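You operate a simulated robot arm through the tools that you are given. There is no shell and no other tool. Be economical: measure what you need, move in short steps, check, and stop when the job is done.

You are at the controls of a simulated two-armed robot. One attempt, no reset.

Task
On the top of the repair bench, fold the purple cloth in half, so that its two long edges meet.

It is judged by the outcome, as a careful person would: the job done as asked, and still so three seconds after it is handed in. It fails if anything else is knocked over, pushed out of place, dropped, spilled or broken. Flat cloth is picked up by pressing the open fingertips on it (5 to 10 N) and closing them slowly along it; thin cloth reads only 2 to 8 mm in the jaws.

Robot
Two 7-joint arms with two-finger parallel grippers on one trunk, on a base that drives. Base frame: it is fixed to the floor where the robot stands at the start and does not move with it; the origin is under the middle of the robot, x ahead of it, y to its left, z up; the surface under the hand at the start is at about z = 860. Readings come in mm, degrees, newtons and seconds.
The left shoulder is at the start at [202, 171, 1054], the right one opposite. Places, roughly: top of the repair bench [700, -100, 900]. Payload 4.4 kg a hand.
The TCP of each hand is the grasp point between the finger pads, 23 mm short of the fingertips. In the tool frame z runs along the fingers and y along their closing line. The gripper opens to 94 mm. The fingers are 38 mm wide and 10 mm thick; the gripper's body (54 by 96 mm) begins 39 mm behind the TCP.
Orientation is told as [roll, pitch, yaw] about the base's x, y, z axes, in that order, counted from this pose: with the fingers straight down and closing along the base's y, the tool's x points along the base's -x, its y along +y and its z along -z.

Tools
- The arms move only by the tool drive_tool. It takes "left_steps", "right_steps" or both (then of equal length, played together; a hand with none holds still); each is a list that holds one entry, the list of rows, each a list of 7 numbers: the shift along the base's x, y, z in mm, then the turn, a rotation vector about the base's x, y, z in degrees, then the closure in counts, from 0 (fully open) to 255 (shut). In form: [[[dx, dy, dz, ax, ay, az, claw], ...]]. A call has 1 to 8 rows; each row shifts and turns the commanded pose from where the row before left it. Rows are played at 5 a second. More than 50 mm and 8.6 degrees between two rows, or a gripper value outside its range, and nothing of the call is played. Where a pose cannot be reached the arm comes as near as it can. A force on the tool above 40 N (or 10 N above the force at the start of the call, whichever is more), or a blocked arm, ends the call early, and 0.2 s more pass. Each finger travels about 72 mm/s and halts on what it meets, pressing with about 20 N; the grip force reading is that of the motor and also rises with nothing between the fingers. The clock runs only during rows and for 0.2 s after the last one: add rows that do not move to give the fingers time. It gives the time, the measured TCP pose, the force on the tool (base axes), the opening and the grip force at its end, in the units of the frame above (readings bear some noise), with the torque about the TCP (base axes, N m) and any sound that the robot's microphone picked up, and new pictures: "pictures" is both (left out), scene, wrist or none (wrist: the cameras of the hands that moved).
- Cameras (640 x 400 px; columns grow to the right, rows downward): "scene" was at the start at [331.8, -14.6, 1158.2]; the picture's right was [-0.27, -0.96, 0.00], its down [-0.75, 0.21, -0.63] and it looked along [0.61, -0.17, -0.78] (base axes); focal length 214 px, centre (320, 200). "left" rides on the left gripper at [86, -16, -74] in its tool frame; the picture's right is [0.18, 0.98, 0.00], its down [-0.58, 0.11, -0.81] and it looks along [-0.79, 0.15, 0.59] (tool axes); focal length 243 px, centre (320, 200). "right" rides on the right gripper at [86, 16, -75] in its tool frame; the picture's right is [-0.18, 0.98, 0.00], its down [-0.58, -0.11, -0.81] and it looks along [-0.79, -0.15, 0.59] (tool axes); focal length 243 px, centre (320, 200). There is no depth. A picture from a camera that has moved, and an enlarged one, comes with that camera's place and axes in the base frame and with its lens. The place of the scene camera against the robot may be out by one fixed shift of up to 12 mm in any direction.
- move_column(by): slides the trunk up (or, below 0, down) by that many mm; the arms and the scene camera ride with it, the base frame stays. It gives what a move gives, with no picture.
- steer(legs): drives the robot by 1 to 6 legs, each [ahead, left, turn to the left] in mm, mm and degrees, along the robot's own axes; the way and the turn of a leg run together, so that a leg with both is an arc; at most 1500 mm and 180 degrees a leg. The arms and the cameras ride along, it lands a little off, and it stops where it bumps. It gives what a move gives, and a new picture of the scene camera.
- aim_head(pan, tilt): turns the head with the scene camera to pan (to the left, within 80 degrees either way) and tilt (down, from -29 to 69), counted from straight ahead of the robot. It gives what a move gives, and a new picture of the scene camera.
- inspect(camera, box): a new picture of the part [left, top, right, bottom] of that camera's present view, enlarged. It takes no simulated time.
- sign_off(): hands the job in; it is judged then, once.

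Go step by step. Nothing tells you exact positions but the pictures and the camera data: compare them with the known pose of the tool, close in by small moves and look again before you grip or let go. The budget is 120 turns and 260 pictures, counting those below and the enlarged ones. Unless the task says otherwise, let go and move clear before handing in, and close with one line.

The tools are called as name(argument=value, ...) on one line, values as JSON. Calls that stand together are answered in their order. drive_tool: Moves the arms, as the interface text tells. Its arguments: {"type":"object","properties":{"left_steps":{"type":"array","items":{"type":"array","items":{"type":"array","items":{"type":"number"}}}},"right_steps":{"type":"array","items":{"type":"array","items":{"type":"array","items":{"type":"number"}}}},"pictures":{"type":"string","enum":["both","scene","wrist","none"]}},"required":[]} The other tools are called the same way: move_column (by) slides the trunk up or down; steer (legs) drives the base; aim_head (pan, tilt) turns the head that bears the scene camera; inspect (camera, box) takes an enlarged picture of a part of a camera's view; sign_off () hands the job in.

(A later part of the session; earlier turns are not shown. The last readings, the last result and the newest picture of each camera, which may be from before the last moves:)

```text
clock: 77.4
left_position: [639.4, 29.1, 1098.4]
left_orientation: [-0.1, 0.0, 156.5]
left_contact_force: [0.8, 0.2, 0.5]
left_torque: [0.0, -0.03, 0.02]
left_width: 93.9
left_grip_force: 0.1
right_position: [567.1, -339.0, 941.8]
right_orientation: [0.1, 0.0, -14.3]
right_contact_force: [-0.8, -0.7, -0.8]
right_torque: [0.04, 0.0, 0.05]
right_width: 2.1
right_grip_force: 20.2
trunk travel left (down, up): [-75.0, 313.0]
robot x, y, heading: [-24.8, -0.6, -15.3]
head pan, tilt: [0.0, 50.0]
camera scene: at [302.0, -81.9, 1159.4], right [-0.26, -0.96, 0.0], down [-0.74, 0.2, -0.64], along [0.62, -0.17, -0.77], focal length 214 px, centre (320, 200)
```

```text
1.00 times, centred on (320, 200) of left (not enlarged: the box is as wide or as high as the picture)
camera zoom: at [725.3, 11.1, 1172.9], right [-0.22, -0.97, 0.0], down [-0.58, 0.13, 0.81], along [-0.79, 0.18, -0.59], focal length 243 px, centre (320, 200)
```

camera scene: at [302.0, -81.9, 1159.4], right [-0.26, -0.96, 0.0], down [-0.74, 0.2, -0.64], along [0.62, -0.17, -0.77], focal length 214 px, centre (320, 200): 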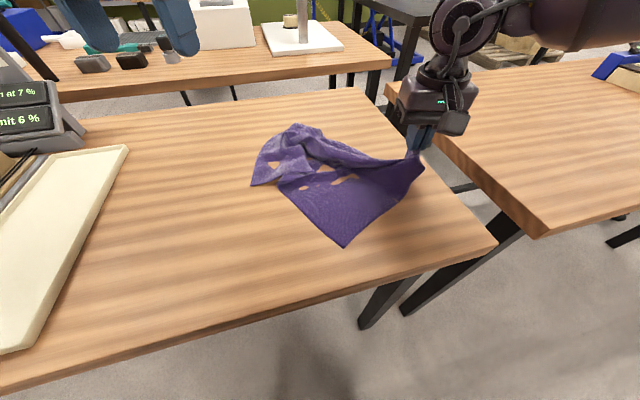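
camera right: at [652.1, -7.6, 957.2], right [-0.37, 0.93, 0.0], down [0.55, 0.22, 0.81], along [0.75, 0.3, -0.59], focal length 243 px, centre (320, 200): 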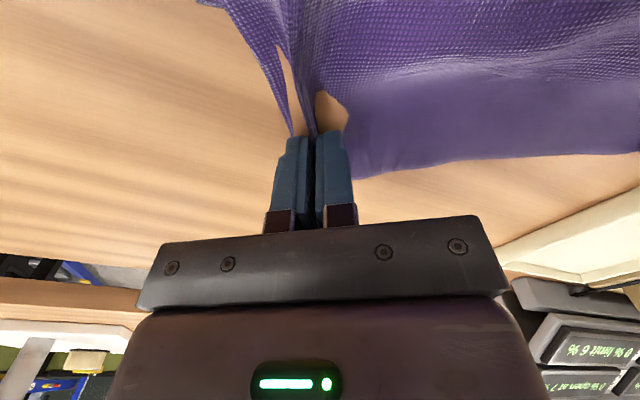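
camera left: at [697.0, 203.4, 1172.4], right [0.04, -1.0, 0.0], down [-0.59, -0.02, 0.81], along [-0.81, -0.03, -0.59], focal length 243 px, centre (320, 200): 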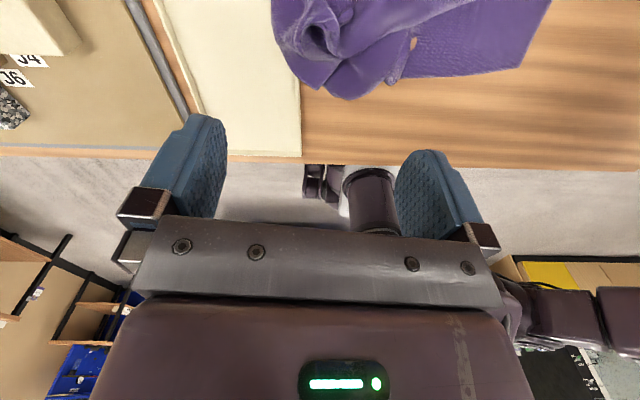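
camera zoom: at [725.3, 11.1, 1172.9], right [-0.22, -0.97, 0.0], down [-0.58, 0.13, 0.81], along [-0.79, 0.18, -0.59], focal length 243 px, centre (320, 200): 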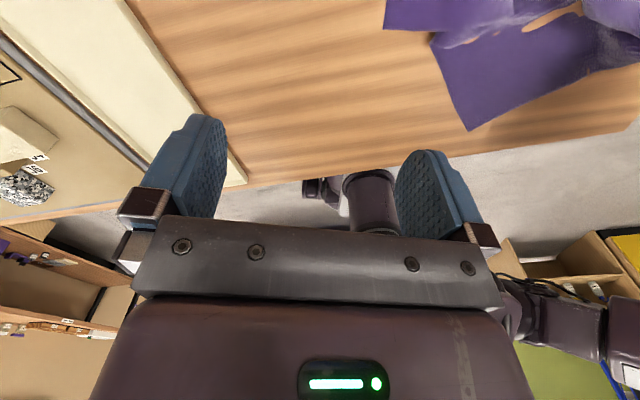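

The clean far-left corner is at (610,−32), just outside the left hand's zone. I'll release the right hand and turn the robot another 10° right so the left hand can grip it properly.

drive_tool(right_steps=[[[0, 0, -30, 0, 0, 0, 255], [0, 0, -22, 0, 0, 0, 255], [0, 0, 0, 0, 0, 0, 180], [0, 0, 0, 0, 0, 0, 80], [0, 0, 20, 0, 0, 0, 0], [0, -10, 45, 0, 0, 0, 0], [0, -20, 45, 0, 0, 0, 0]]], left_steps=[[[0, 0, 0, 0, 0, 6, 119], [0, 0, 0, 0, 0, 6, 119], [0, 0, 0, 0, 0, 6, 119], [0, 0, 0, 0, 0, 6, 119], [0, 0, 0, 0, 0, 0, 119], [0, 0, 0, 0, 0, 0, 119], [0, 0, 0, 0, 0, 0, 119]]], pictures="none")

steer(legs=[[0, 0, -10]])

```text
clock: 79.0
left_position: [638.1, 31.6, 1098.7]
left_orientation: [-0.1, 0.1, -179.5]
left_contact_force: [-0.7, -0.1, 0.3]
left_torque: [0.03, -0.02, 0.0]
left_width: 50.2
left_grip_force: 0.1
right_position: [567.7, -370.3, 999.3]
right_orientation: [0.0, -0.1, -14.3]
right_contact_force: [0.0, 0.4, 0.3]
right_torque: [0.02, 0.02, 0.01]
right_width: 93.9
right_grip_force: 0.1
trunk travel left (down, up): [-75.0, 313.0]
robot x, y, heading: [-19.6, -2.3, -15.0]
head pan, tilt: [0.0, 50.0]
```

```text
clock: 80.1
left_position: [634.9, -84.7, 1098.0]
left_orientation: [-0.1, 0.0, 170.5]
left_contact_force: [-0.1, 0.3, -0.8]
left_torque: [-0.01, 0.0, -0.02]
left_width: 50.2
left_grip_force: 0.1
right_position: [496.1, -465.7, 999.3]
right_orientation: [0.1, -0.1, -24.3]
right_contact_force: [-0.1, -0.3, -0.3]
right_torque: [0.02, 0.0, 0.03]
right_width: 94.3
right_grip_force: 0.1
trunk travel left (down, up): [-75.0, 313.0]
robot x, y, heading: [-24.5, -2.7, -25.3]
head pan, tilt: [0.0, 50.0]
camera scene: at [282.1, -135.6, 1159.4], right [-0.42, -0.91, 0.0], down [-0.69, 0.33, -0.64], along [0.58, -0.27, -0.77], focal length 214 px, centre (320, 200)
```

scene: 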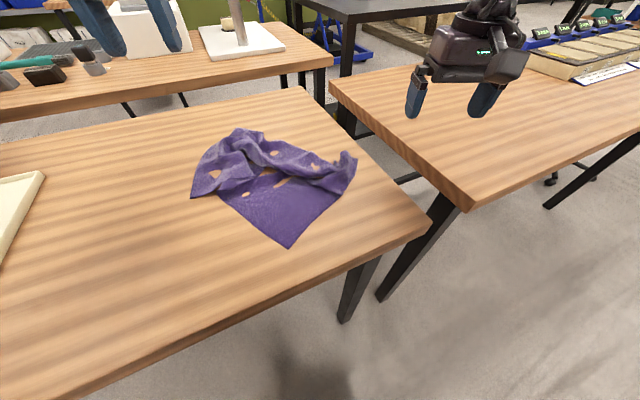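

Released. Next I'll lower the left hand over the far-left corner.

drive_tool(left_steps=[[[-5, 5, -45, 0, 0, 0, 119], [-5, 5, -45, 0, 0, 0, 119], [-3, 4, -45, 0, 0, 0, 119], [0, 0, -40, 0, 0, 0, 119], [0, 0, 0, 0, 0, 0, 119]]], pictures="wrist")

```text
clock: 81.3
left_position: [623.4, -69.9, 922.6]
left_orientation: [0.0, 0.0, 170.5]
left_contact_force: [-0.2, -0.9, 0.8]
left_torque: [0.01, -0.01, 0.0]
left_width: 50.4
left_grip_force: 0.1
right_position: [495.0, -464.7, 999.2]
right_orientation: [0.1, -0.1, -24.3]
right_contact_force: [-1.6, -0.2, -0.3]
right_torque: [-0.03, 0.01, 0.0]
right_width: 94.0
right_grip_force: 0.0
trunk travel left (down, up): [-75.0, 313.0]
robot x, y, heading: [-22.7, -1.2, -25.0]
head pan, tilt: [0.0, 50.0]
camera left: at [711.6, -66.5, 997.7], right [0.02, -1.0, 0.0], down [-0.59, -0.01, 0.81], along [-0.8, -0.02, -0.59], focal length 243 px, centre (320, 200)
```

left: 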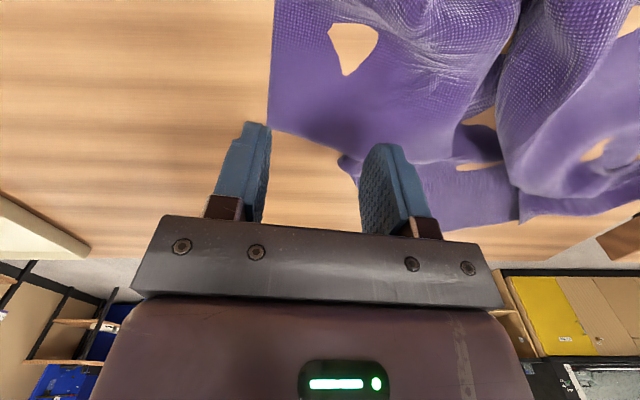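

The corner is at (608,−34), with the edge slanting along (−0.32,−0.95). I'll align to it and press down.

drive_tool(left_steps=[[[-5, -3, 0, 0, 0, -5, 119], [-5, -3, -14, 0, 0, -4, 119], [0, 0, -18, 0, 0, 0, 119], [0, 0, -4, 0, 0, 0, 119], [0, 0, -2, 0, 0, 0, 119], [0, 0, 0, 0, 0, 0, 119]]], pictures="wrist")

```text
clock: 82.7
left_position: [613.5, -75.2, 885.1]
left_orientation: [0.0, 0.1, 161.5]
left_contact_force: [0.3, -0.3, 2.6]
left_torque: [-0.09, -0.02, 0.0]
left_width: 50.0
left_grip_force: 0.1
right_position: [495.8, -464.2, 999.7]
right_orientation: [0.1, -0.1, -24.3]
right_contact_force: [-0.4, -1.2, 0.2]
right_torque: [-0.02, 0.03, 0.01]
right_width: 93.9
right_grip_force: 0.1
trunk travel left (down, up): [-75.0, 313.0]
robot x, y, heading: [-21.0, -2.7, -25.1]
head pan, tilt: [0.0, 50.0]
camera left: at [699.5, -86.2, 960.4], right [-0.14, -0.99, 0.0], down [-0.59, 0.08, 0.81], along [-0.8, 0.11, -0.59], focal length 243 px, centre (320, 200)
```

left: 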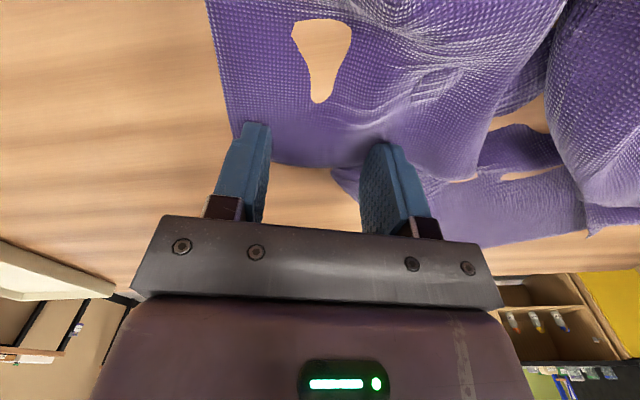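

Contact is light and both tips are on the cloth. I'll press a little more and close.

drive_tool(left_steps=[[[0, 0, -1.3, 0, 0, 0, 119], [0, 0, 0, 0, 0, 0, 145], [0, 0, 0, 0, 0, 0, 170], [0, 0, 0, 0, 0, 0, 195], [0, 0, 0, 0, 0, 0, 220], [0, 0, 0, 0, 0, 0, 240], [0, 0, 0, 0, 0, 0, 255], [0, 0, 0, 0, 0, 0, 255]]], pictures="wrist")

```text
clock: 84.5
left_position: [612.2, -74.9, 884.8]
left_orientation: [0.0, 0.2, 161.5]
left_contact_force: [1.8, -1.4, 18.3]
left_torque: [-0.07, 0.09, -0.04]
left_width: 2.3
left_grip_force: 19.9
right_position: [495.4, -466.1, 999.7]
right_orientation: [0.2, -0.2, -24.4]
right_contact_force: [0.1, -0.2, 0.1]
right_torque: [0.01, -0.02, -0.01]
right_width: 93.8
right_grip_force: 0.0
trunk travel left (down, up): [-75.0, 313.0]
robot x, y, heading: [-20.6, -0.8, -25.1]
head pan, tilt: [0.0, 50.0]
camera left: at [699.0, -86.5, 960.1], right [-0.14, -0.99, 0.0], down [-0.59, 0.08, 0.8], along [-0.8, 0.11, -0.59], focal length 243 px, centre (320, 200)
```

left: 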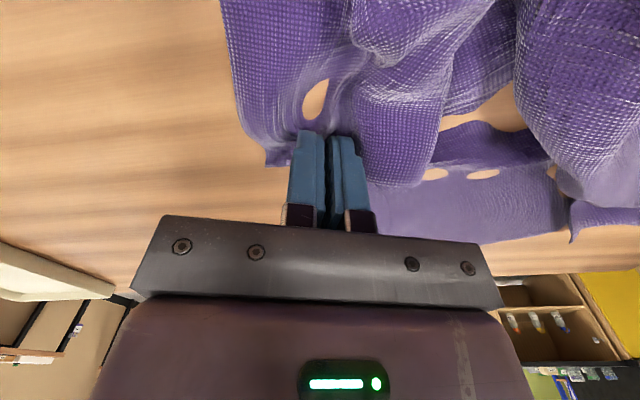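

It is gripped at 2.3 mm. I'll lift a little and turn the robot back to heading 0, dragging this corner left so the long edge trails out straight.

drive_tool(left_steps=[[[0, 5, 15, 0, 0, 0, 255], [0, 10, 15, 0, 0, 0, 255]]], right_steps=[[[0, 0, 20, 0, 0, 0, 0], [0, 0, 20, 0, 0, 0, 0]]], pictures="none")

steer(legs=[[0, 0, 25]])

inspect(camera="right", box=[0, 0, 640, 400])

```text
clock: 85.1
left_position: [611.4, -60.9, 914.8]
left_orientation: [-0.1, 0.1, 161.6]
left_contact_force: [-0.1, 0.2, -0.2]
left_torque: [-0.01, 0.01, -0.02]
left_width: 2.1
left_grip_force: 20.2
right_position: [493.5, -464.7, 1038.3]
right_orientation: [0.0, -0.2, -24.3]
right_contact_force: [-0.3, -0.5, -0.4]
right_torque: [-0.02, -0.07, 0.0]
right_width: 94.0
right_grip_force: 0.1
trunk travel left (down, up): [-75.0, 313.0]
robot x, y, heading: [-24.8, 1.7, -25.1]
head pan, tilt: [0.0, 50.0]
```

```text
clock: 86.8
left_position: [581.0, 206.4, 913.0]
left_orientation: [0.0, -0.1, -174.1]
left_contact_force: [-0.4, 0.4, -0.3]
left_torque: [-0.05, -0.01, 0.0]
left_width: 2.4
left_grip_force: 20.0
right_position: [641.3, -211.1, 1037.5]
right_orientation: [0.0, -0.1, 0.1]
right_contact_force: [0.5, 0.6, 0.6]
right_torque: [-0.01, 0.01, -0.02]
right_width: 94.2
right_grip_force: 0.0
trunk travel left (down, up): [-75.0, 313.0]
robot x, y, heading: [-22.8, 1.7, -0.8]
head pan, tilt: [0.0, 50.0]
camera scene: at [313.6, 1.3, 1159.4], right [-0.01, -1.0, 0.0], down [-0.77, 0.01, -0.64], along [0.64, -0.01, -0.77], focal length 214 px, centre (320, 200)
```

scene: 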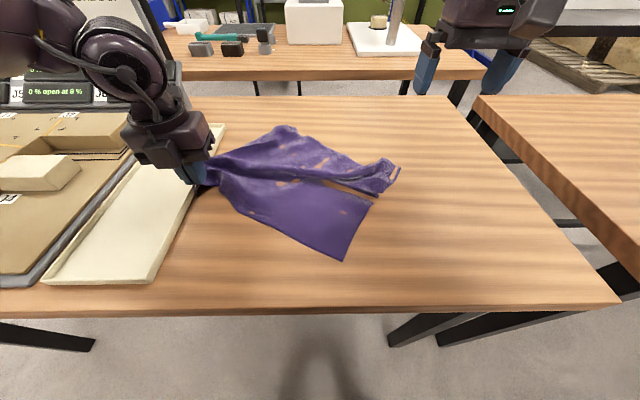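

```text
1.00 times, centred on (320, 200) of right (not enlarged: the box is as wide or as high as the picture)
camera zoom: at [554.1, -193.8, 1110.7], right [0.18, 0.98, 0.0], down [0.58, -0.11, 0.81], along [0.79, -0.15, -0.59], focal length 243 px, centre (320, 200)
```

zoom: 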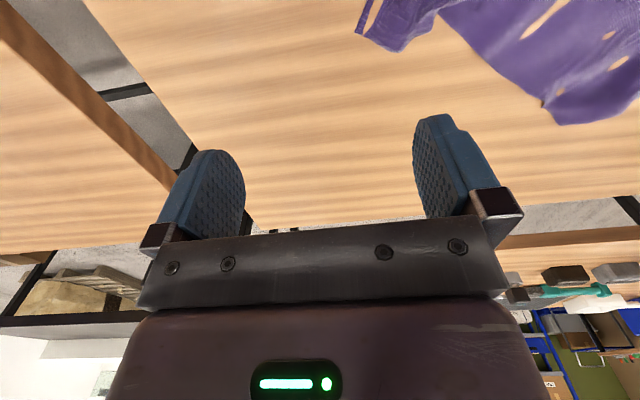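

The left long edge is now almost straight from the left hand to the near-left corner at (444,−35). That corner is too close to the robot, so I'll back the base up while the left hand compensates.

drive_tool(left_steps=[[[25, -20, 5, 0, 0, 0, 255], [25, -20, 0, 0, 0, 0, 255], [25, -20, 0, 0, 0, 0, 255], [23, -20, 0, 0, 0, 0, 255], [0, 0, 0, 0, 0, 0, 255]]], pictures="none")

steer(legs=[[-88, 38, 4]])

```text
clock: 88.0
left_position: [656.1, 149.5, 918.9]
left_orientation: [0.0, 0.0, -174.3]
left_contact_force: [0.1, -0.3, -0.3]
left_torque: [-0.01, 0.0, 0.03]
left_width: 2.4
left_grip_force: 20.1
left hand out of reach, approached as far as the arm can: row 4
right_position: [641.5, -210.4, 1037.6]
right_orientation: [0.2, -0.2, 0.2]
right_contact_force: [0.3, -0.3, -0.5]
right_torque: [-0.04, -0.03, -0.02]
right_width: 93.9
right_grip_force: 0.1
trunk travel left (down, up): [-75.0, 313.0]
robot x, y, heading: [-20.9, 3.2, -0.7]
head pan, tilt: [0.0, 50.0]
```

```text
clock: 89.1
left_position: [555.5, 231.9, 918.9]
left_orientation: [0.1, 0.1, -170.3]
left_contact_force: [0.5, 0.0, 0.1]
left_torque: [0.02, 0.02, 0.01]
left_width: 2.2
left_grip_force: 19.6
right_position: [564.5, -127.9, 1037.6]
right_orientation: [0.0, -0.1, 3.9]
right_contact_force: [0.8, -0.6, -0.2]
right_torque: [-0.01, 0.03, 0.0]
right_width: 94.0
right_grip_force: 0.1
trunk travel left (down, up): [-75.0, 313.0]
robot x, y, heading: [-110.4, 35.2, 3.0]
head pan, tilt: [0.0, 50.0]
camera scene: at [224.9, 60.5, 1159.4], right [0.05, -1.0, 0.0], down [-0.76, -0.04, -0.64], along [0.64, 0.03, -0.77], focal length 214 px, centre (320, 200)
```

scene: 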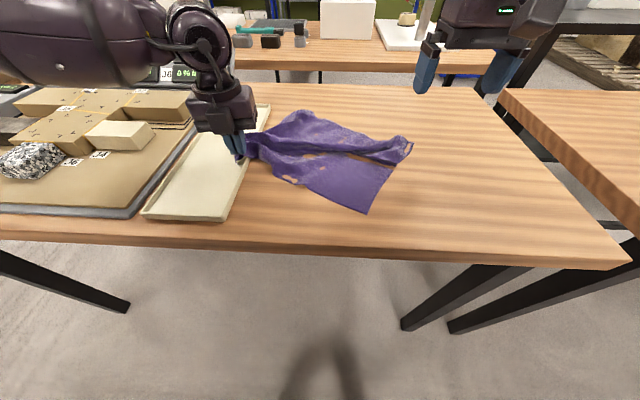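

Left-hand limit noted. Slack remains near the left hand because the grip is twisted, so I'll untwist it and pull a little along the edge, raised to clear the tray.

drive_tool(left_steps=[[[0, 0, 20, 0, 0, -8, 255], [0, 0, 15, 0, 0, -8, 255], [5, 15, 0, 0, 0, -8, 255], [5, 20, 0, 0, 0, -8, 255], [5, 20, 0, 0, 0, 0, 255], [0, 0, 0, 0, 0, 0, 255]]], pictures="none")

inspect(camera="scene", box=[200, 80, 440, 230])

```text
clock: 90.5
left_position: [571.3, 286.0, 951.7]
left_orientation: [-0.1, 0.0, 157.6]
left_contact_force: [0.4, -0.9, -1.0]
left_torque: [0.04, 0.0, -0.03]
left_width: 2.1
left_grip_force: 20.2
right_position: [565.9, -129.9, 1037.2]
right_orientation: [0.0, -0.2, 3.9]
right_contact_force: [0.9, -0.5, 0.5]
right_torque: [0.0, 0.0, -0.02]
right_width: 93.9
right_grip_force: 0.0
trunk travel left (down, up): [-75.0, 313.0]
robot x, y, heading: [-108.5, 32.9, 3.1]
head pan, tilt: [0.0, 50.0]
```

```text
2.67 times, centred on (320, 155) of scene
camera zoom: at [225.3, 59.8, 1159.3], right [0.05, -1.0, 0.0], down [-0.77, -0.04, -0.64], along [0.64, 0.04, -0.77], focal length 572 px, centre (320, 320)
```

zoom: 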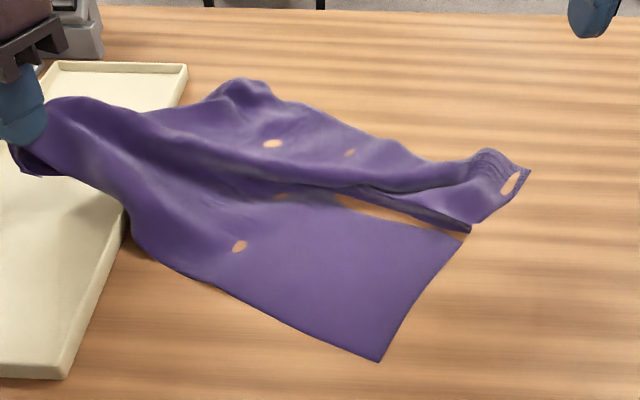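

The cloth just slides, so I need a real anchor. The right hand will grip the crumpled tail near the other corner at about (642,−92) and pull, with the left holding, to flatten the cloth between them.

drive_tool(right_steps=[[[20, 0, -25, 0, 0, 0, 100], [20, 5, -30, 0, 0, 0, 100], [20, 15, -30, 0, 0, 0, 100], [16, 15, -30, 0, 0, 0, 100], [0, 0, 0, 0, 0, 0, 100]]], pictures="wrist")

```text
clock: 91.7
left_position: [571.4, 285.7, 952.1]
left_orientation: [0.0, -0.1, 157.7]
left_contact_force: [-0.1, 0.3, -0.3]
left_torque: [0.0, 0.01, 0.01]
left_width: 2.0
left_grip_force: 19.9
right_position: [624.1, -115.5, 955.0]
right_orientation: [0.0, -0.1, 3.9]
right_contact_force: [0.0, -0.2, -0.4]
right_torque: [-0.01, -0.03, 0.0]
right_width: 57.1
right_grip_force: 0.1
right hand out of reach, approached as far as the arm can: row 3, 4
trunk travel left (down, up): [-75.0, 313.0]
robot x, y, heading: [-109.8, 37.9, 3.2]
head pan, tilt: [0.0, 50.0]
camera right: at [537.7, -103.7, 1028.2], right [0.12, 0.99, 0.0], down [0.59, -0.07, 0.81], along [0.8, -0.09, -0.59], focal length 243 px, centre (320, 200)
```

right: 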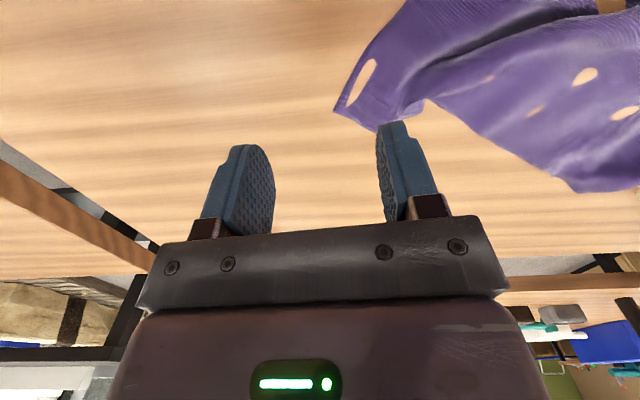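

The near-right corner sits at (649,−104), just inside the right arm's limit. I'll turn the robot 5° left, with the left hand compensating beforehand.

drive_tool(left_steps=[[[3, -30, 0, 0, 0, 0, 255], [3, -28, 0, 0, 0, 0, 255]]], right_steps=[[[0, -10, 10, 0, 0, 0, 100], [0, -10, 10, 0, 0, 0, 100]]], pictures="none")

steer(legs=[[0, 0, 5]])

inspect(camera="right", box=[0, 0, 640, 400])

```text
clock: 92.3
left_position: [576.5, 240.0, 950.6]
left_orientation: [-0.1, 0.0, 157.7]
left_contact_force: [0.1, -0.3, 0.7]
left_torque: [0.01, 0.03, 0.02]
left_width: 2.0
left_grip_force: 19.8
left hand out of reach, approached as far as the arm can: row 2
right_position: [623.5, -133.6, 974.2]
right_orientation: [0.1, -0.1, 4.1]
right_contact_force: [-0.5, 0.0, -0.1]
right_torque: [0.02, -0.02, 0.0]
right_width: 57.2
right_grip_force: 0.3
trunk travel left (down, up): [-75.0, 313.0]
robot x, y, heading: [-105.9, 37.1, 3.0]
head pan, tilt: [0.0, 50.0]
```

```text
clock: 93.2
left_position: [554.9, 298.4, 953.0]
left_orientation: [0.0, 0.1, 162.5]
left_contact_force: [-0.6, 0.1, -0.2]
left_torque: [0.0, 0.01, 0.0]
left_width: 2.1
left_grip_force: 20.4
right_position: [636.1, -69.5, 974.6]
right_orientation: [0.0, -0.1, 8.9]
right_contact_force: [-0.2, 0.0, 0.2]
right_torque: [-0.05, -0.03, -0.01]
right_width: 57.0
right_grip_force: 0.0
trunk travel left (down, up): [-75.0, 313.0]
robot x, y, heading: [-110.0, 36.7, 8.1]
head pan, tilt: [0.0, 50.0]
camera scene: at [222.4, 88.8, 1159.3], right [0.14, -0.99, 0.0], down [-0.76, -0.11, -0.64], along [0.64, 0.09, -0.77], focal length 214 px, centre (320, 200)
```

scene: 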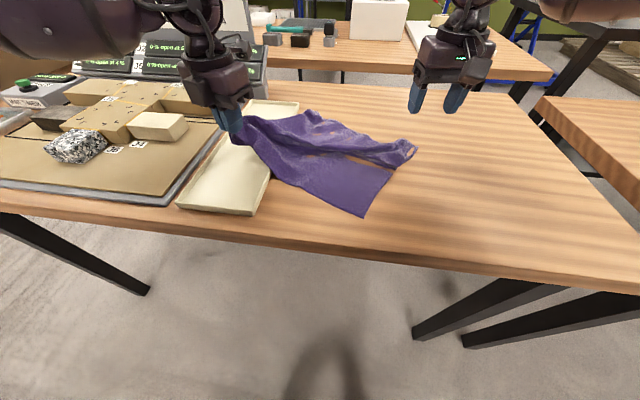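

```text
1.00 times, centred on (320, 200) of right (not enlarged: the box is as wide or as high as the picture)
camera zoom: at [547.8, -66.5, 1048.6], right [0.03, 1.0, 0.0], down [0.59, -0.02, 0.81], along [0.81, -0.02, -0.59], focal length 243 px, centre (320, 200)
```

zoom: 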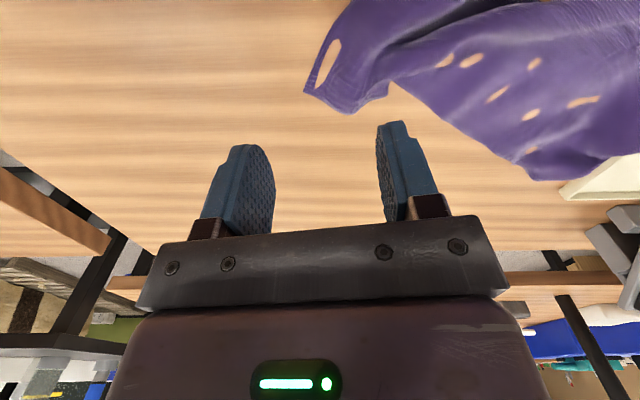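

The limits ease closer in, so I'll drive the base 110 mm forward, with the left hand compensating beforehand. Then the right hand can take that tail.

drive_tool(left_steps=[[[-30, -8, 0, 0, 0, 0, 255], [-35, -8, 0, 0, 0, 0, 255], [-35, -8, 0, 0, 0, 0, 255]]], right_steps=[[[-30, 0, 10, 0, 0, 0, 119], [-35, 0, 10, 0, 0, 0, 119], [-35, 0, 10, 0, 0, 0, 119]]], pictures="none")

steer(legs=[[105, 0, 0]])

inspect(camera="right", box=[0, 0, 640, 400])

```text
clock: 94.0
left_position: [453.4, 272.9, 955.0]
left_orientation: [-0.1, 0.1, 162.6]
left_contact_force: [-0.9, -0.3, -0.5]
left_torque: [0.04, -0.02, 0.0]
left_width: 2.1
left_grip_force: 20.1
right_position: [534.5, -71.6, 1006.2]
right_orientation: [0.1, -0.3, 8.9]
right_contact_force: [-0.4, 0.0, -0.5]
right_torque: [-0.03, -0.01, 0.02]
right_width: 50.2
right_grip_force: 0.0
trunk travel left (down, up): [-75.0, 313.0]
robot x, y, heading: [-107.1, 34.5, 7.9]
head pan, tilt: [0.0, 50.0]
```

```text
clock: 95.2
left_position: [559.3, 285.3, 952.4]
left_orientation: [0.0, 0.1, 162.5]
left_contact_force: [0.5, -0.8, -0.8]
left_torque: [0.01, -0.02, -0.01]
left_width: 2.0
left_grip_force: 20.2
right_position: [640.2, -57.9, 1003.9]
right_orientation: [0.0, -0.2, 8.7]
right_contact_force: [0.6, 0.5, 0.9]
right_torque: [0.02, 0.05, 0.04]
right_width: 50.1
right_grip_force: 0.0
trunk travel left (down, up): [-75.0, 313.0]
robot x, y, heading: [-4.7, 48.4, 7.9]
head pan, tilt: [0.0, 50.0]
camera scene: at [326.9, 101.9, 1159.4], right [0.14, -0.99, 0.0], down [-0.76, -0.11, -0.64], along [0.64, 0.09, -0.77], focal length 214 px, centre (320, 200)
```

scene: 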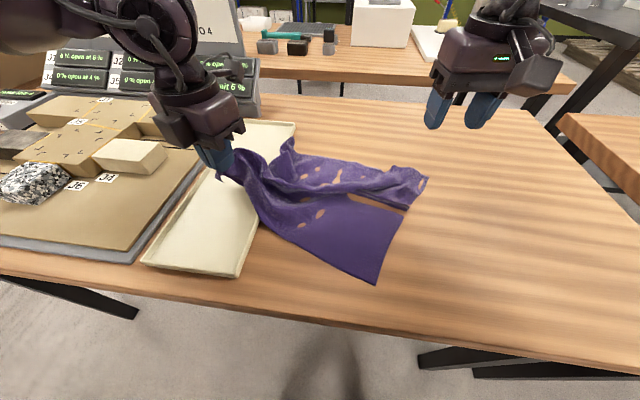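

```text
1.00 times, centred on (320, 200) of right (not enlarged: the box is as wide or as high as the picture)
camera zoom: at [551.9, -54.2, 1077.4], right [0.03, 1.0, 0.0], down [0.59, -0.02, 0.81], along [0.81, -0.03, -0.59], focal length 243 px, centre (320, 200)
```

zoom: 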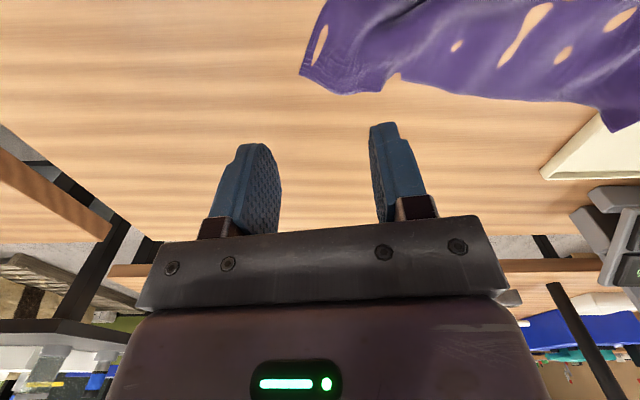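

The tail is at about (660–680, −76 to 0). I'll lower the right hand onto it at (658,−42).

drive_tool(right_steps=[[[9, 8, -35, 0, 0, 0, 119], [9, 8, -35, 0, 0, 0, 119], [0, 0, -30, 0, 0, 0, 119], [0, 0, -12, 0, 0, 0, 119], [0, 0, -5, 0, 0, 0, 119], [0, 0, -2, 0, 0, 0, 119], [0, 0, 0, 0, 0, 0, 119]]], pictures="wrist")

```text
clock: 96.8
left_position: [559.3, 287.3, 953.0]
left_orientation: [-0.1, 0.1, 162.5]
left_contact_force: [-0.1, 0.5, 0.9]
left_torque: [-0.02, 0.03, -0.01]
left_width: 2.2
left_grip_force: 19.6
right_position: [657.5, -40.9, 886.3]
right_orientation: [0.1, 0.0, 8.8]
right_contact_force: [-0.3, 0.0, 0.3]
right_torque: [0.0, 0.03, -0.03]
right_width: 50.4
right_grip_force: 0.1
trunk travel left (down, up): [-75.0, 313.0]
robot x, y, heading: [-2.0, 48.6, 7.9]
head pan, tilt: [0.0, 50.0]
camera right: at [569.7, -37.2, 958.7], right [0.03, 1.0, 0.0], down [0.59, -0.02, 0.81], along [0.81, -0.03, -0.59], focal length 243 px, centre (320, 200)
```

right: 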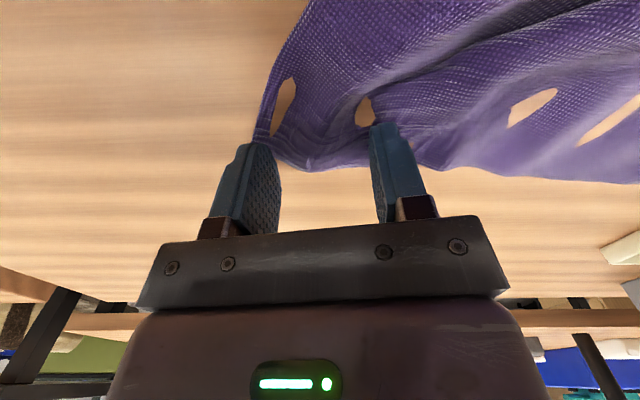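

Well placed right at the edge near that corner. Pressing and closing.

drive_tool(right_steps=[[[0, 0, -2, 0, 0, 0, 119], [0, 0, -1.2, 0, 0, 0, 125], [0, 0, 0, 0, 0, 0, 150], [0, 0, 0, 0, 0, 0, 175], [0, 0, 0, 0, 0, 0, 200], [0, 0, 0, 0, 0, 0, 230], [0, 0, 0, 0, 0, 0, 255], [0, 0, 0, 0, 0, 0, 255]]], pictures="wrist")

```text
clock: 98.5
left_position: [559.0, 285.8, 954.7]
left_orientation: [-0.1, 0.2, 162.6]
left_contact_force: [-0.1, 0.2, -0.3]
left_torque: [0.02, 0.04, 0.02]
left_width: 2.2
left_grip_force: 20.4
right_position: [657.9, -41.2, 885.0]
right_orientation: [0.1, -0.3, 8.7]
right_contact_force: [1.4, -1.1, 20.5]
right_torque: [-0.07, 0.22, 0.0]
right_width: 2.1
right_grip_force: 20.0
trunk travel left (down, up): [-75.0, 313.0]
robot x, y, heading: [-5.1, 48.3, 7.8]
head pan, tilt: [0.0, 50.0]
camera right: at [568.8, -37.9, 957.2], right [0.03, 1.0, 0.0], down [0.59, -0.02, 0.81], along [0.81, -0.02, -0.59], focal length 243 px, centre (320, 200)
```

right: 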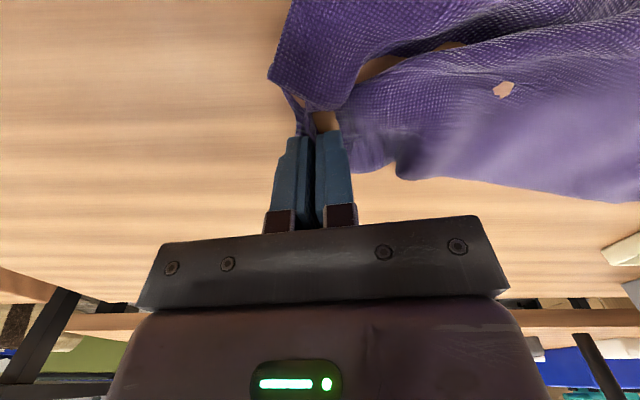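

Both hands now hold opposite corners. I'll pull the cloth taut with the right hand and then strafe right to clear the tray.

drive_tool(right_steps=[[[3, -5, 20, 0, 0, 0, 255], [8, -20, 10, 0, 0, 0, 255], [8, -20, 10, 0, 0, 0, 255], [6, -20, 10, 0, 0, 0, 255], [0, 0, 0, 0, 0, 0, 255]]], pictures="none")

steer(legs=[[0, -110, 0]])

```text
clock: 99.8
left_position: [559.5, 285.4, 952.2]
left_orientation: [0.0, 0.1, 162.4]
left_contact_force: [1.0, -5.3, 0.0]
left_torque: [-0.12, -0.02, -0.11]
left_width: 2.0
left_grip_force: 19.8
right_position: [682.6, -106.9, 931.5]
right_orientation: [0.1, -0.1, 8.8]
right_contact_force: [-0.7, 4.4, 0.2]
right_torque: [0.08, -0.02, -0.15]
right_width: 2.1
right_grip_force: 20.0
trunk travel left (down, up): [-75.0, 313.0]
robot x, y, heading: [-6.4, 49.0, 7.8]
head pan, tilt: [0.0, 50.0]
```

```text
clock: 101.4
left_position: [574.0, 177.8, 952.7]
left_orientation: [0.0, 0.1, 162.4]
left_contact_force: [1.1, -3.9, -0.5]
left_torque: [-0.11, -0.02, -0.11]
left_width: 1.9
left_grip_force: 19.7
right_position: [697.5, -215.7, 930.9]
right_orientation: [0.1, -0.1, 8.8]
right_contact_force: [-1.2, 3.3, -0.2]
right_torque: [0.12, 0.02, -0.12]
right_width: 2.1
right_grip_force: 20.2
trunk travel left (down, up): [-75.0, 313.0]
robot x, y, heading: [11.0, -58.8, 7.9]
head pan, tilt: [0.0, 50.0]
camera scene: at [341.6, -6.9, 1159.4], right [0.14, -0.99, 0.0], down [-0.76, -0.11, -0.64], along [0.64, 0.09, -0.77], focal length 214 px, centre (320, 200)
```

scene: 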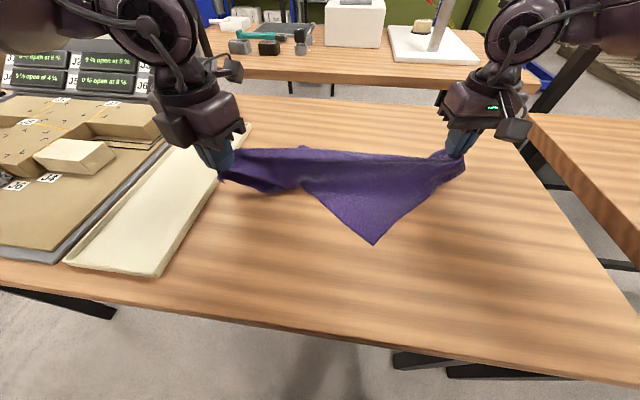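

The cloth is taut along its diagonal and clear of the tray. I'll lower both hands, release the right, and keep the left on the far-left corner.

drive_tool(left_steps=[[[0, 0, -22, 0, 0, 0, 255], [0, 0, -22, 0, 0, 0, 255], [0, 0, -18, 0, 0, 0, 255], [0, 0, 0, 0, 0, 0, 255], [0, 0, 0, 0, 0, 0, 255], [0, 0, 0, 0, 0, 0, 255], [0, 0, 0, 0, 0, 0, 255], [0, 0, 0, 0, 0, 0, 255]]], right_steps=[[[0, 0, -15, 0, 0, 0, 255], [0, 0, -15, 0, 0, 0, 255], [0, 0, -12, 0, 0, 0, 255], [0, 0, 0, 0, 0, 0, 200], [0, 0, 0, 0, 0, 0, 60], [0, 0, 20, 0, 0, 0, 0], [10, -15, 45, 0, 0, 0, 0], [0, -20, 45, 0, 0, 0, 0]]], pictures="scene")

```text
clock: 103.2
left_position: [574.4, 176.6, 892.1]
left_orientation: [-0.1, 0.2, 162.4]
left_contact_force: [-0.9, -0.4, 0.1]
left_torque: [0.01, 0.0, 0.02]
left_width: 2.1
left_grip_force: 20.0
right_position: [708.5, -251.7, 1002.7]
right_orientation: [0.1, -0.3, 8.9]
right_contact_force: [-0.6, -0.3, -0.2]
right_torque: [-0.01, 0.0, 0.06]
right_width: 94.0
right_grip_force: 0.0
trunk travel left (down, up): [-75.0, 313.0]
robot x, y, heading: [9.8, -57.1, 8.0]
head pan, tilt: [0.0, 50.0]
camera scene: at [340.5, -7.0, 1159.9], right [0.14, -0.99, 0.0], down [-0.76, -0.11, -0.64], along [0.64, 0.09, -0.77], focal length 214 px, centre (320, 200)
```

scene: 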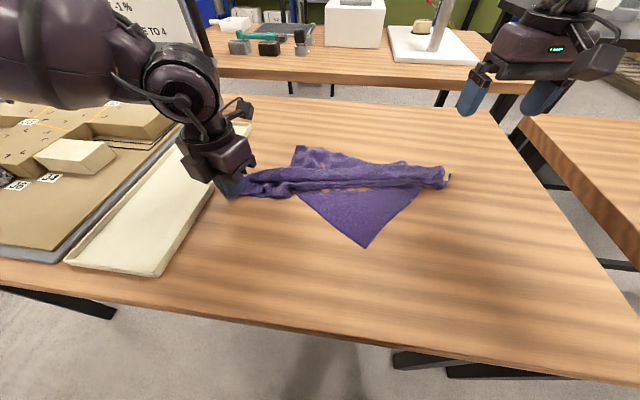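

The near-left corner lies flat at (508,−52), with its edge running toward (608,79). I'll drive an arc round the held corner so both hands have it within reach.

drive_tool(left_steps=[[[-10, -18, 15, 0, 0, 0, 255], [-11, -18, 10, 0, 0, 0, 255]]], pictures="none")

steer(legs=[[-15, 254, -20]])

inspect(camera="right", box=[0, 0, 640, 400])

```text
clock: 103.8
left_position: [553.9, 141.3, 914.9]
left_orientation: [-0.1, 0.0, 162.5]
left_contact_force: [-0.2, 0.3, 0.3]
left_torque: [0.0, 0.02, 0.02]
left_width: 2.1
left_grip_force: 20.2
right_position: [709.4, -249.7, 999.9]
right_orientation: [0.2, 0.0, 8.8]
right_contact_force: [0.5, 0.0, -0.4]
right_torque: [-0.01, 0.02, 0.02]
right_width: 93.8
right_grip_force: 0.0
trunk travel left (down, up): [-75.0, 313.0]
robot x, y, heading: [8.7, -60.4, 7.8]
head pan, tilt: [0.0, 50.0]
```

```text
clock: 106.6
left_position: [585.0, 196.2, 916.7]
left_orientation: [0.0, 0.1, 142.1]
left_contact_force: [-0.2, -1.1, 0.6]
left_torque: [0.03, 0.01, 0.01]
left_width: 2.2
left_grip_force: 19.8
right_position: [593.9, -225.5, 1001.1]
right_orientation: [0.1, -0.1, -11.5]
right_contact_force: [-0.8, 0.8, 0.8]
right_torque: [0.02, -0.01, 0.0]
right_width: 93.8
right_grip_force: 0.2
trunk travel left (down, up): [-75.0, 313.0]
robot x, y, heading: [3.4, 197.8, -12.4]
head pan, tilt: [0.0, 50.0]
camera scene: at [331.9, 132.6, 1159.4], right [-0.21, -0.98, 0.0], down [-0.75, 0.16, -0.64], along [0.63, -0.14, -0.77], focal length 214 px, centre (320, 200)
```

scene: 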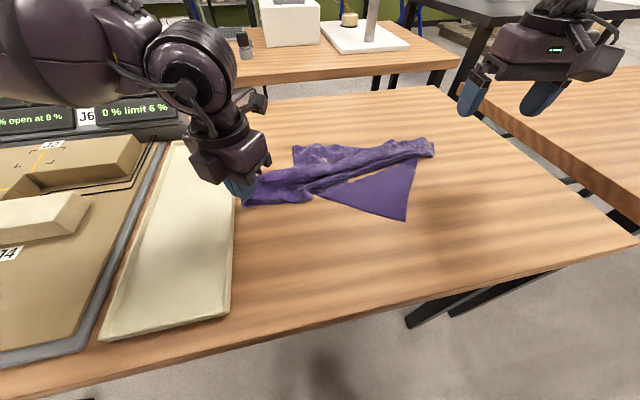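

```text
1.00 times, centred on (320, 200) of right (not enlarged: the box is as wide or as high as the picture)
camera zoom: at [512.4, -191.8, 1073.9], right [0.38, 0.93, 0.0], down [0.55, -0.22, 0.81], along [0.75, -0.3, -0.59], focal length 243 px, centre (320, 200)
```

zoom: 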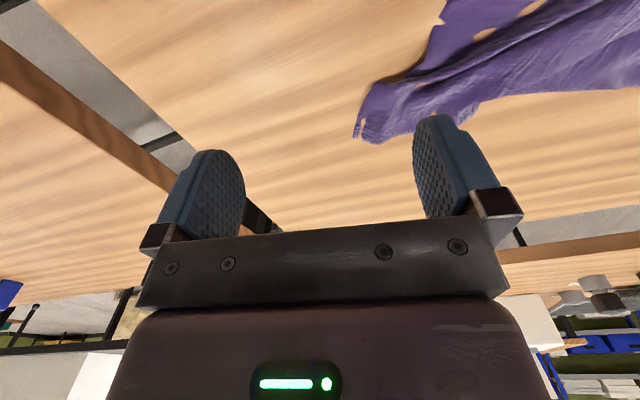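

The near-left corner is unchanged at (504,−50). Moving the right hand over to its long edge.

drive_tool(right_steps=[[[-11, 39, -15, 0, 0, -5, 119], [-11, 39, -15, 0, 0, -5, 119], [-11, 39, -15, 0, 0, -5, 119], [-11, 40, -20, 0, 0, -5, 119], [-10, 40, -20, 0, 0, -3, 119], [0, 0, 0, 0, 0, 0, 119]]], pictures="wrist")

```text
clock: 108.0
left_position: [585.1, 195.3, 915.1]
left_orientation: [0.0, -0.1, 142.2]
left_contact_force: [-0.2, 0.1, -0.3]
left_torque: [-0.02, 0.04, 0.01]
left_width: 2.0
left_grip_force: 19.8
right_position: [531.6, -42.1, 915.8]
right_orientation: [-0.1, 0.0, -34.7]
right_contact_force: [-0.4, 0.0, 0.1]
right_torque: [0.03, 0.03, -0.03]
right_width: 50.1
right_grip_force: 0.0
right hand out of reach, approached as far as the arm can: row 5
trunk travel left (down, up): [-75.0, 313.0]
robot x, y, heading: [5.3, 197.3, -12.4]
head pan, tilt: [0.0, 50.0]
camera right: at [469.9, 20.7, 988.7], right [0.71, 0.71, 0.0], down [0.42, -0.42, 0.81], along [0.57, -0.57, -0.59], focal length 243 px, centre (320, 200)
```

right: 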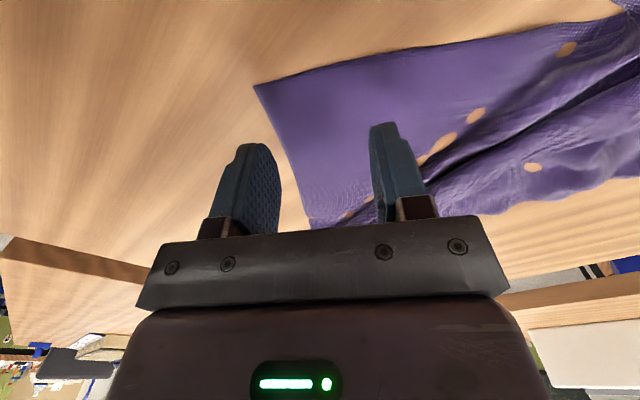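

The hand is at its limit but usable, about 30 mm along and 25 mm inside the corner. I'll narrow the opening to 38 mm and press.

drive_tool(right_steps=[[[-3, 1, -12, 0, 0, 0, 152], [0, 0, -12, 0, 0, 0, 152], [0, 0, -5, 0, 0, 0, 152], [0, 0, -2, 0, 0, 0, 152], [0, 0, -1, 0, 0, 0, 152], [0, 0, 0, 0, 0, 0, 152]]], pictures="wrist")

```text
clock: 109.4
left_position: [584.1, 196.7, 915.8]
left_orientation: [-0.1, 0.1, 142.1]
left_contact_force: [0.4, 0.1, 0.8]
left_torque: [0.03, 0.02, 0.05]
left_width: 2.3
left_grip_force: 19.8
right_position: [527.8, -42.0, 885.0]
right_orientation: [0.1, -0.1, -34.5]
right_contact_force: [-0.2, -1.0, -0.1]
right_torque: [0.01, 0.02, 0.02]
right_width: 38.0
right_grip_force: 0.0
trunk travel left (down, up): [-75.0, 313.0]
robot x, y, heading: [2.0, 200.0, -12.0]
head pan, tilt: [0.0, 50.0]
camera right: at [466.1, 21.4, 957.9], right [0.71, 0.71, 0.0], down [0.42, -0.42, 0.81], along [0.57, -0.57, -0.59], focal length 243 px, centre (320, 200)
```

right: 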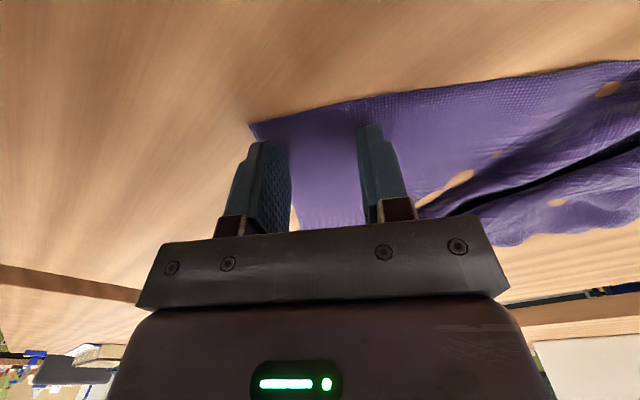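

Both tips are over the corner region. Pressing and closing.

drive_tool(right_steps=[[[0, 0, -1.5, 0, 0, 0, 152], [0, 0, -0.8, 0, 0, 0, 152], [0, 0, 0, 0, 0, 0, 172], [0, 0, 0, 0, 0, 0, 192], [0, 0, 0, 0, 0, 0, 212], [0, 0, 0, 0, 0, 0, 234], [0, 0, 0, 0, 0, 0, 255], [0, 0, 0, 0, 0, 0, 255]]], pictures="wrist")

```text
clock: 111.2
left_position: [583.4, 196.4, 917.8]
left_orientation: [-0.1, 0.2, 142.3]
left_contact_force: [-0.2, 0.4, 0.5]
left_torque: [-0.03, 0.03, 0.03]
left_width: 1.9
left_grip_force: 19.5
right_position: [528.4, -43.0, 884.3]
right_orientation: [0.3, -0.4, -34.6]
right_contact_force: [3.8, 2.5, 33.3]
right_torque: [0.24, 0.17, -0.04]
right_width: 2.3
right_grip_force: 20.1
trunk travel left (down, up): [-75.0, 313.0]
robot x, y, heading: [2.3, 194.0, -12.5]
head pan, tilt: [0.0, 50.0]
camera right: at [466.0, 21.7, 957.1], right [0.71, 0.7, 0.01], down [0.41, -0.42, 0.81], along [0.57, -0.57, -0.59], focal length 243 px, centre (320, 200)
```

right: 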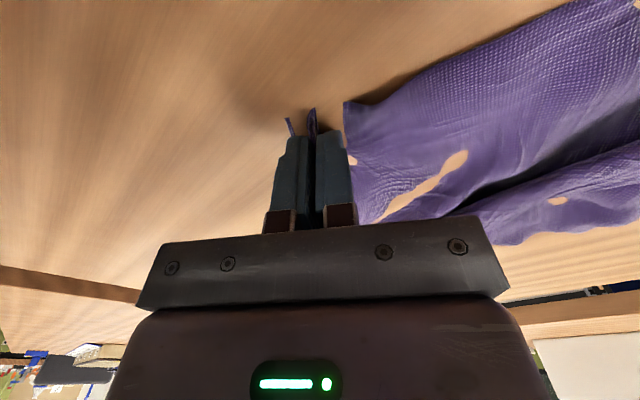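

Both ends of one long edge are now held, both hands at the same distance from the robot. I'll square the wrists, spread the hands to straighten the edge, and level their heights.

drive_tool(right_steps=[[[0, 0, 20, 0, 0, 7, 255], [-2, -10, 10, 0, 0, 7, 255], [-2, -10, 0, 0, 0, 7, 255], [-2, -10, 0, 0, 0, 0, 255], [0, 0, 0, 0, 0, 0, 255]]], left_steps=[[[0, 0, 0, 0, 0, 8, 255], [2, 8, 0, 0, 0, 8, 255], [2, 8, 0, 0, 0, 8, 255], [2, 8, 0, 0, 0, 0, 255], [0, 0, 0, 0, 0, 0, 255]]], pictures="scene")

```text
clock: 112.4
left_position: [590.6, 220.1, 916.4]
left_orientation: [0.1, 0.2, 166.2]
left_contact_force: [-6.8, -22.8, -0.1]
left_torque: [-0.51, 0.16, -0.12]
left_width: 2.1
left_grip_force: 19.6
right_position: [522.6, -70.5, 912.1]
right_orientation: [0.4, -0.1, -13.4]
right_contact_force: [6.0, 22.7, -0.1]
right_torque: [0.59, -0.21, -0.32]
right_width: 2.1
right_grip_force: 20.3
trunk travel left (down, up): [-75.0, 313.0]
robot x, y, heading: [1.0, 197.6, -12.1]
head pan, tilt: [0.0, 50.0]
camera scene: at [332.2, 132.5, 1159.2], right [-0.21, -0.98, 0.0], down [-0.75, 0.16, -0.64], along [0.63, -0.14, -0.77], focal length 214 px, centre (320, 200)
```

scene: 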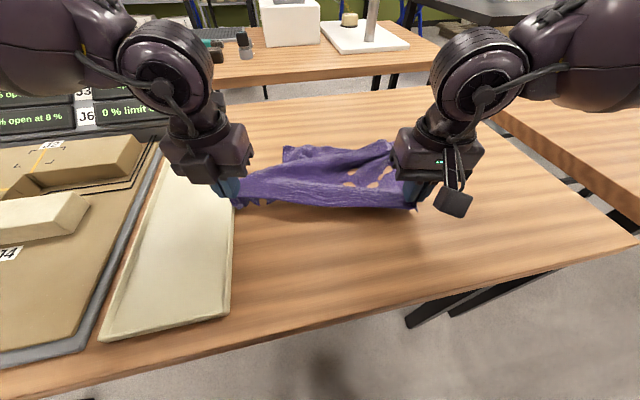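

The edge is taut at 298 mm between the grips. I'll ease the tension slightly and raise the trunk so the cloth hangs free and falls flat.

drive_tool(right_steps=[[[0.5, 2, 0, 0, 0, 0, 255]]], left_steps=[[[-0.5, -2, 0, 0, 0, 0, 255]]], pictures="none")

move_column(by=295)

aim_head(pan=0, tilt=55)

```text
clock: 112.8
left_position: [589.9, 218.2, 917.7]
left_orientation: [-0.1, 0.1, 166.3]
left_contact_force: [-4.6, -16.8, 0.8]
left_torque: [-0.36, 0.14, -0.07]
left_width: 1.9
left_grip_force: 19.4
right_position: [522.6, -69.6, 911.0]
right_orientation: [0.1, -0.1, -13.5]
right_contact_force: [4.8, 16.9, -0.7]
right_torque: [0.42, -0.12, -0.25]
right_width: 2.4
right_grip_force: 20.0
trunk travel left (down, up): [-75.0, 313.0]
robot x, y, heading: [3.5, 194.7, -12.4]
head pan, tilt: [0.0, 50.0]
```

```text
clock: 115.8
left_position: [492.3, 237.7, 1422.2]
left_orientation: [-0.8, 27.9, 166.0]
left_contact_force: [-5.2, -15.1, -1.3]
left_torque: [-0.24, 0.11, -0.25]
left_width: 1.8
left_grip_force: 19.1
right_position: [427.6, -48.3, 1417.1]
right_orientation: [0.7, -27.9, -13.6]
right_contact_force: [4.6, 15.4, 0.6]
right_torque: [0.41, -0.12, -0.02]
right_width: 2.2
right_grip_force: 19.8
trunk travel left (down, up): [-370.0, 18.0]
robot x, y, heading: [3.7, 196.7, -12.5]
head pan, tilt: [0.0, 50.0]
```

```text
clock: 116.4
left_position: [492.4, 238.8, 1421.4]
left_orientation: [-0.8, 27.9, 166.1]
left_contact_force: [-4.0, -14.5, -2.5]
left_torque: [-0.24, 0.11, -0.27]
left_width: 1.8
left_grip_force: 20.1
right_position: [427.6, -48.5, 1417.3]
right_orientation: [0.7, -27.8, -13.6]
right_contact_force: [4.6, 14.3, 1.0]
right_torque: [0.41, -0.1, -0.01]
right_width: 2.2
right_grip_force: 19.5
trunk travel left (down, up): [-370.0, 18.0]
robot x, y, heading: [2.6, 198.2, -12.3]
head pan, tilt: [0.0, 55.0]
camera scene: at [134.8, 175.6, 1480.5], right [-0.21, -0.98, 0.0], down [-0.8, 0.17, -0.57], along [0.56, -0.12, -0.82], focal length 214 px, centre (320, 200)
```

scene: 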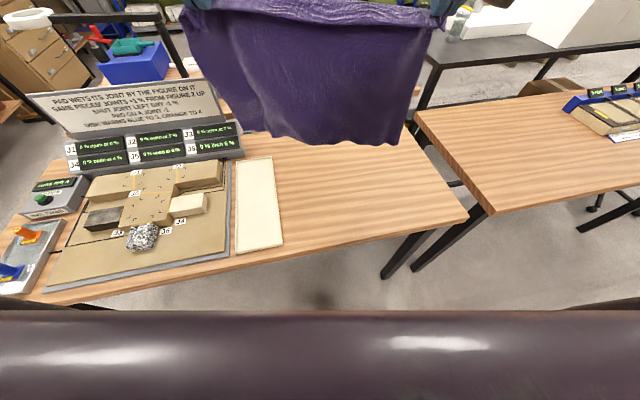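

The cloth now hangs flat from both hands, high above the bench. The lift also swung the hands back and tilted them 28°. I'll centre the robot on free bench space at heading 0 and check the hang.

steer(legs=[[0, 0, 12.4], [-63, -270, 0]])

aim_head(pan=0, tilt=30)

```text
clock: 120.2
left_position: [411.7, 77.8, 1423.0]
left_orientation: [-0.7, 27.9, 178.8]
left_contact_force: [-0.5, -15.2, -0.8]
left_torque: [-0.29, 0.03, -0.22]
left_width: 2.0
left_grip_force: 20.3
right_position: [412.5, -216.5, 1417.3]
right_orientation: [0.8, -27.9, -0.9]
right_contact_force: [1.0, 15.8, 0.0]
right_torque: [0.46, -0.01, -0.05]
right_width: 2.4
right_grip_force: 19.8
trunk travel left (down, up): [-370.0, 18.0]
robot x, y, heading: [-53.4, -68.7, 0.8]
head pan, tilt: [0.0, 55.0]
camera scene: at [77.1, -63.4, 1480.5], right [0.01, -1.0, 0.0], down [-0.82, -0.01, -0.57], along [0.57, 0.0, -0.82], focal length 214 px, centre (320, 200)
```

scene: 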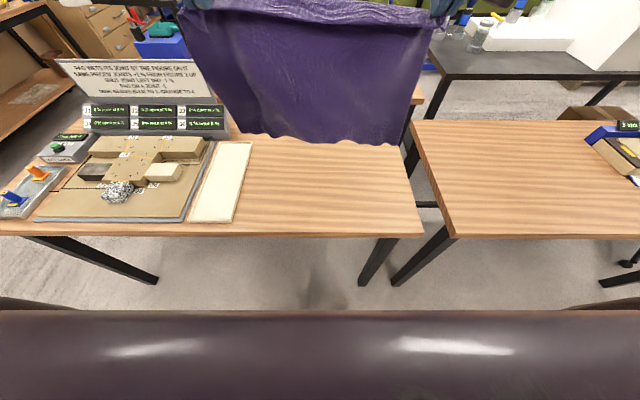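

```text
clock: 121.1
left_position: [410.8, 78.6, 1423.5]
left_orientation: [-0.6, 27.9, 178.8]
left_contact_force: [-0.6, -13.8, -1.1]
left_torque: [-0.24, 0.05, -0.26]
left_width: 2.0
left_grip_force: 20.1
right_position: [411.5, -215.5, 1417.1]
right_orientation: [0.7, -27.9, -0.9]
right_contact_force: [0.2, 14.0, 0.0]
right_torque: [0.38, -0.01, -0.03]
right_width: 2.1
right_grip_force: 19.7
trunk travel left (down, up): [-370.0, 18.0]
robot x, y, heading: [-57.7, -68.5, 0.3]
head pan, tilt: [0.0, 30.0]
camera scene: at [95.5, -63.0, 1516.4], right [0.01, -1.0, 0.0], down [-0.5, 0.0, -0.87], along [0.87, 0.01, -0.5], focal length 214 px, centre (320, 200)
```

scene: 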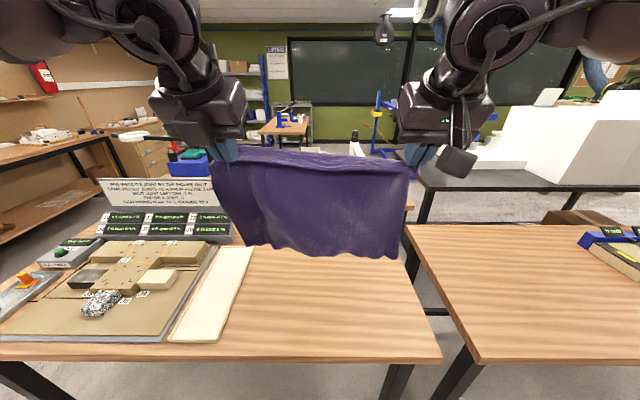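

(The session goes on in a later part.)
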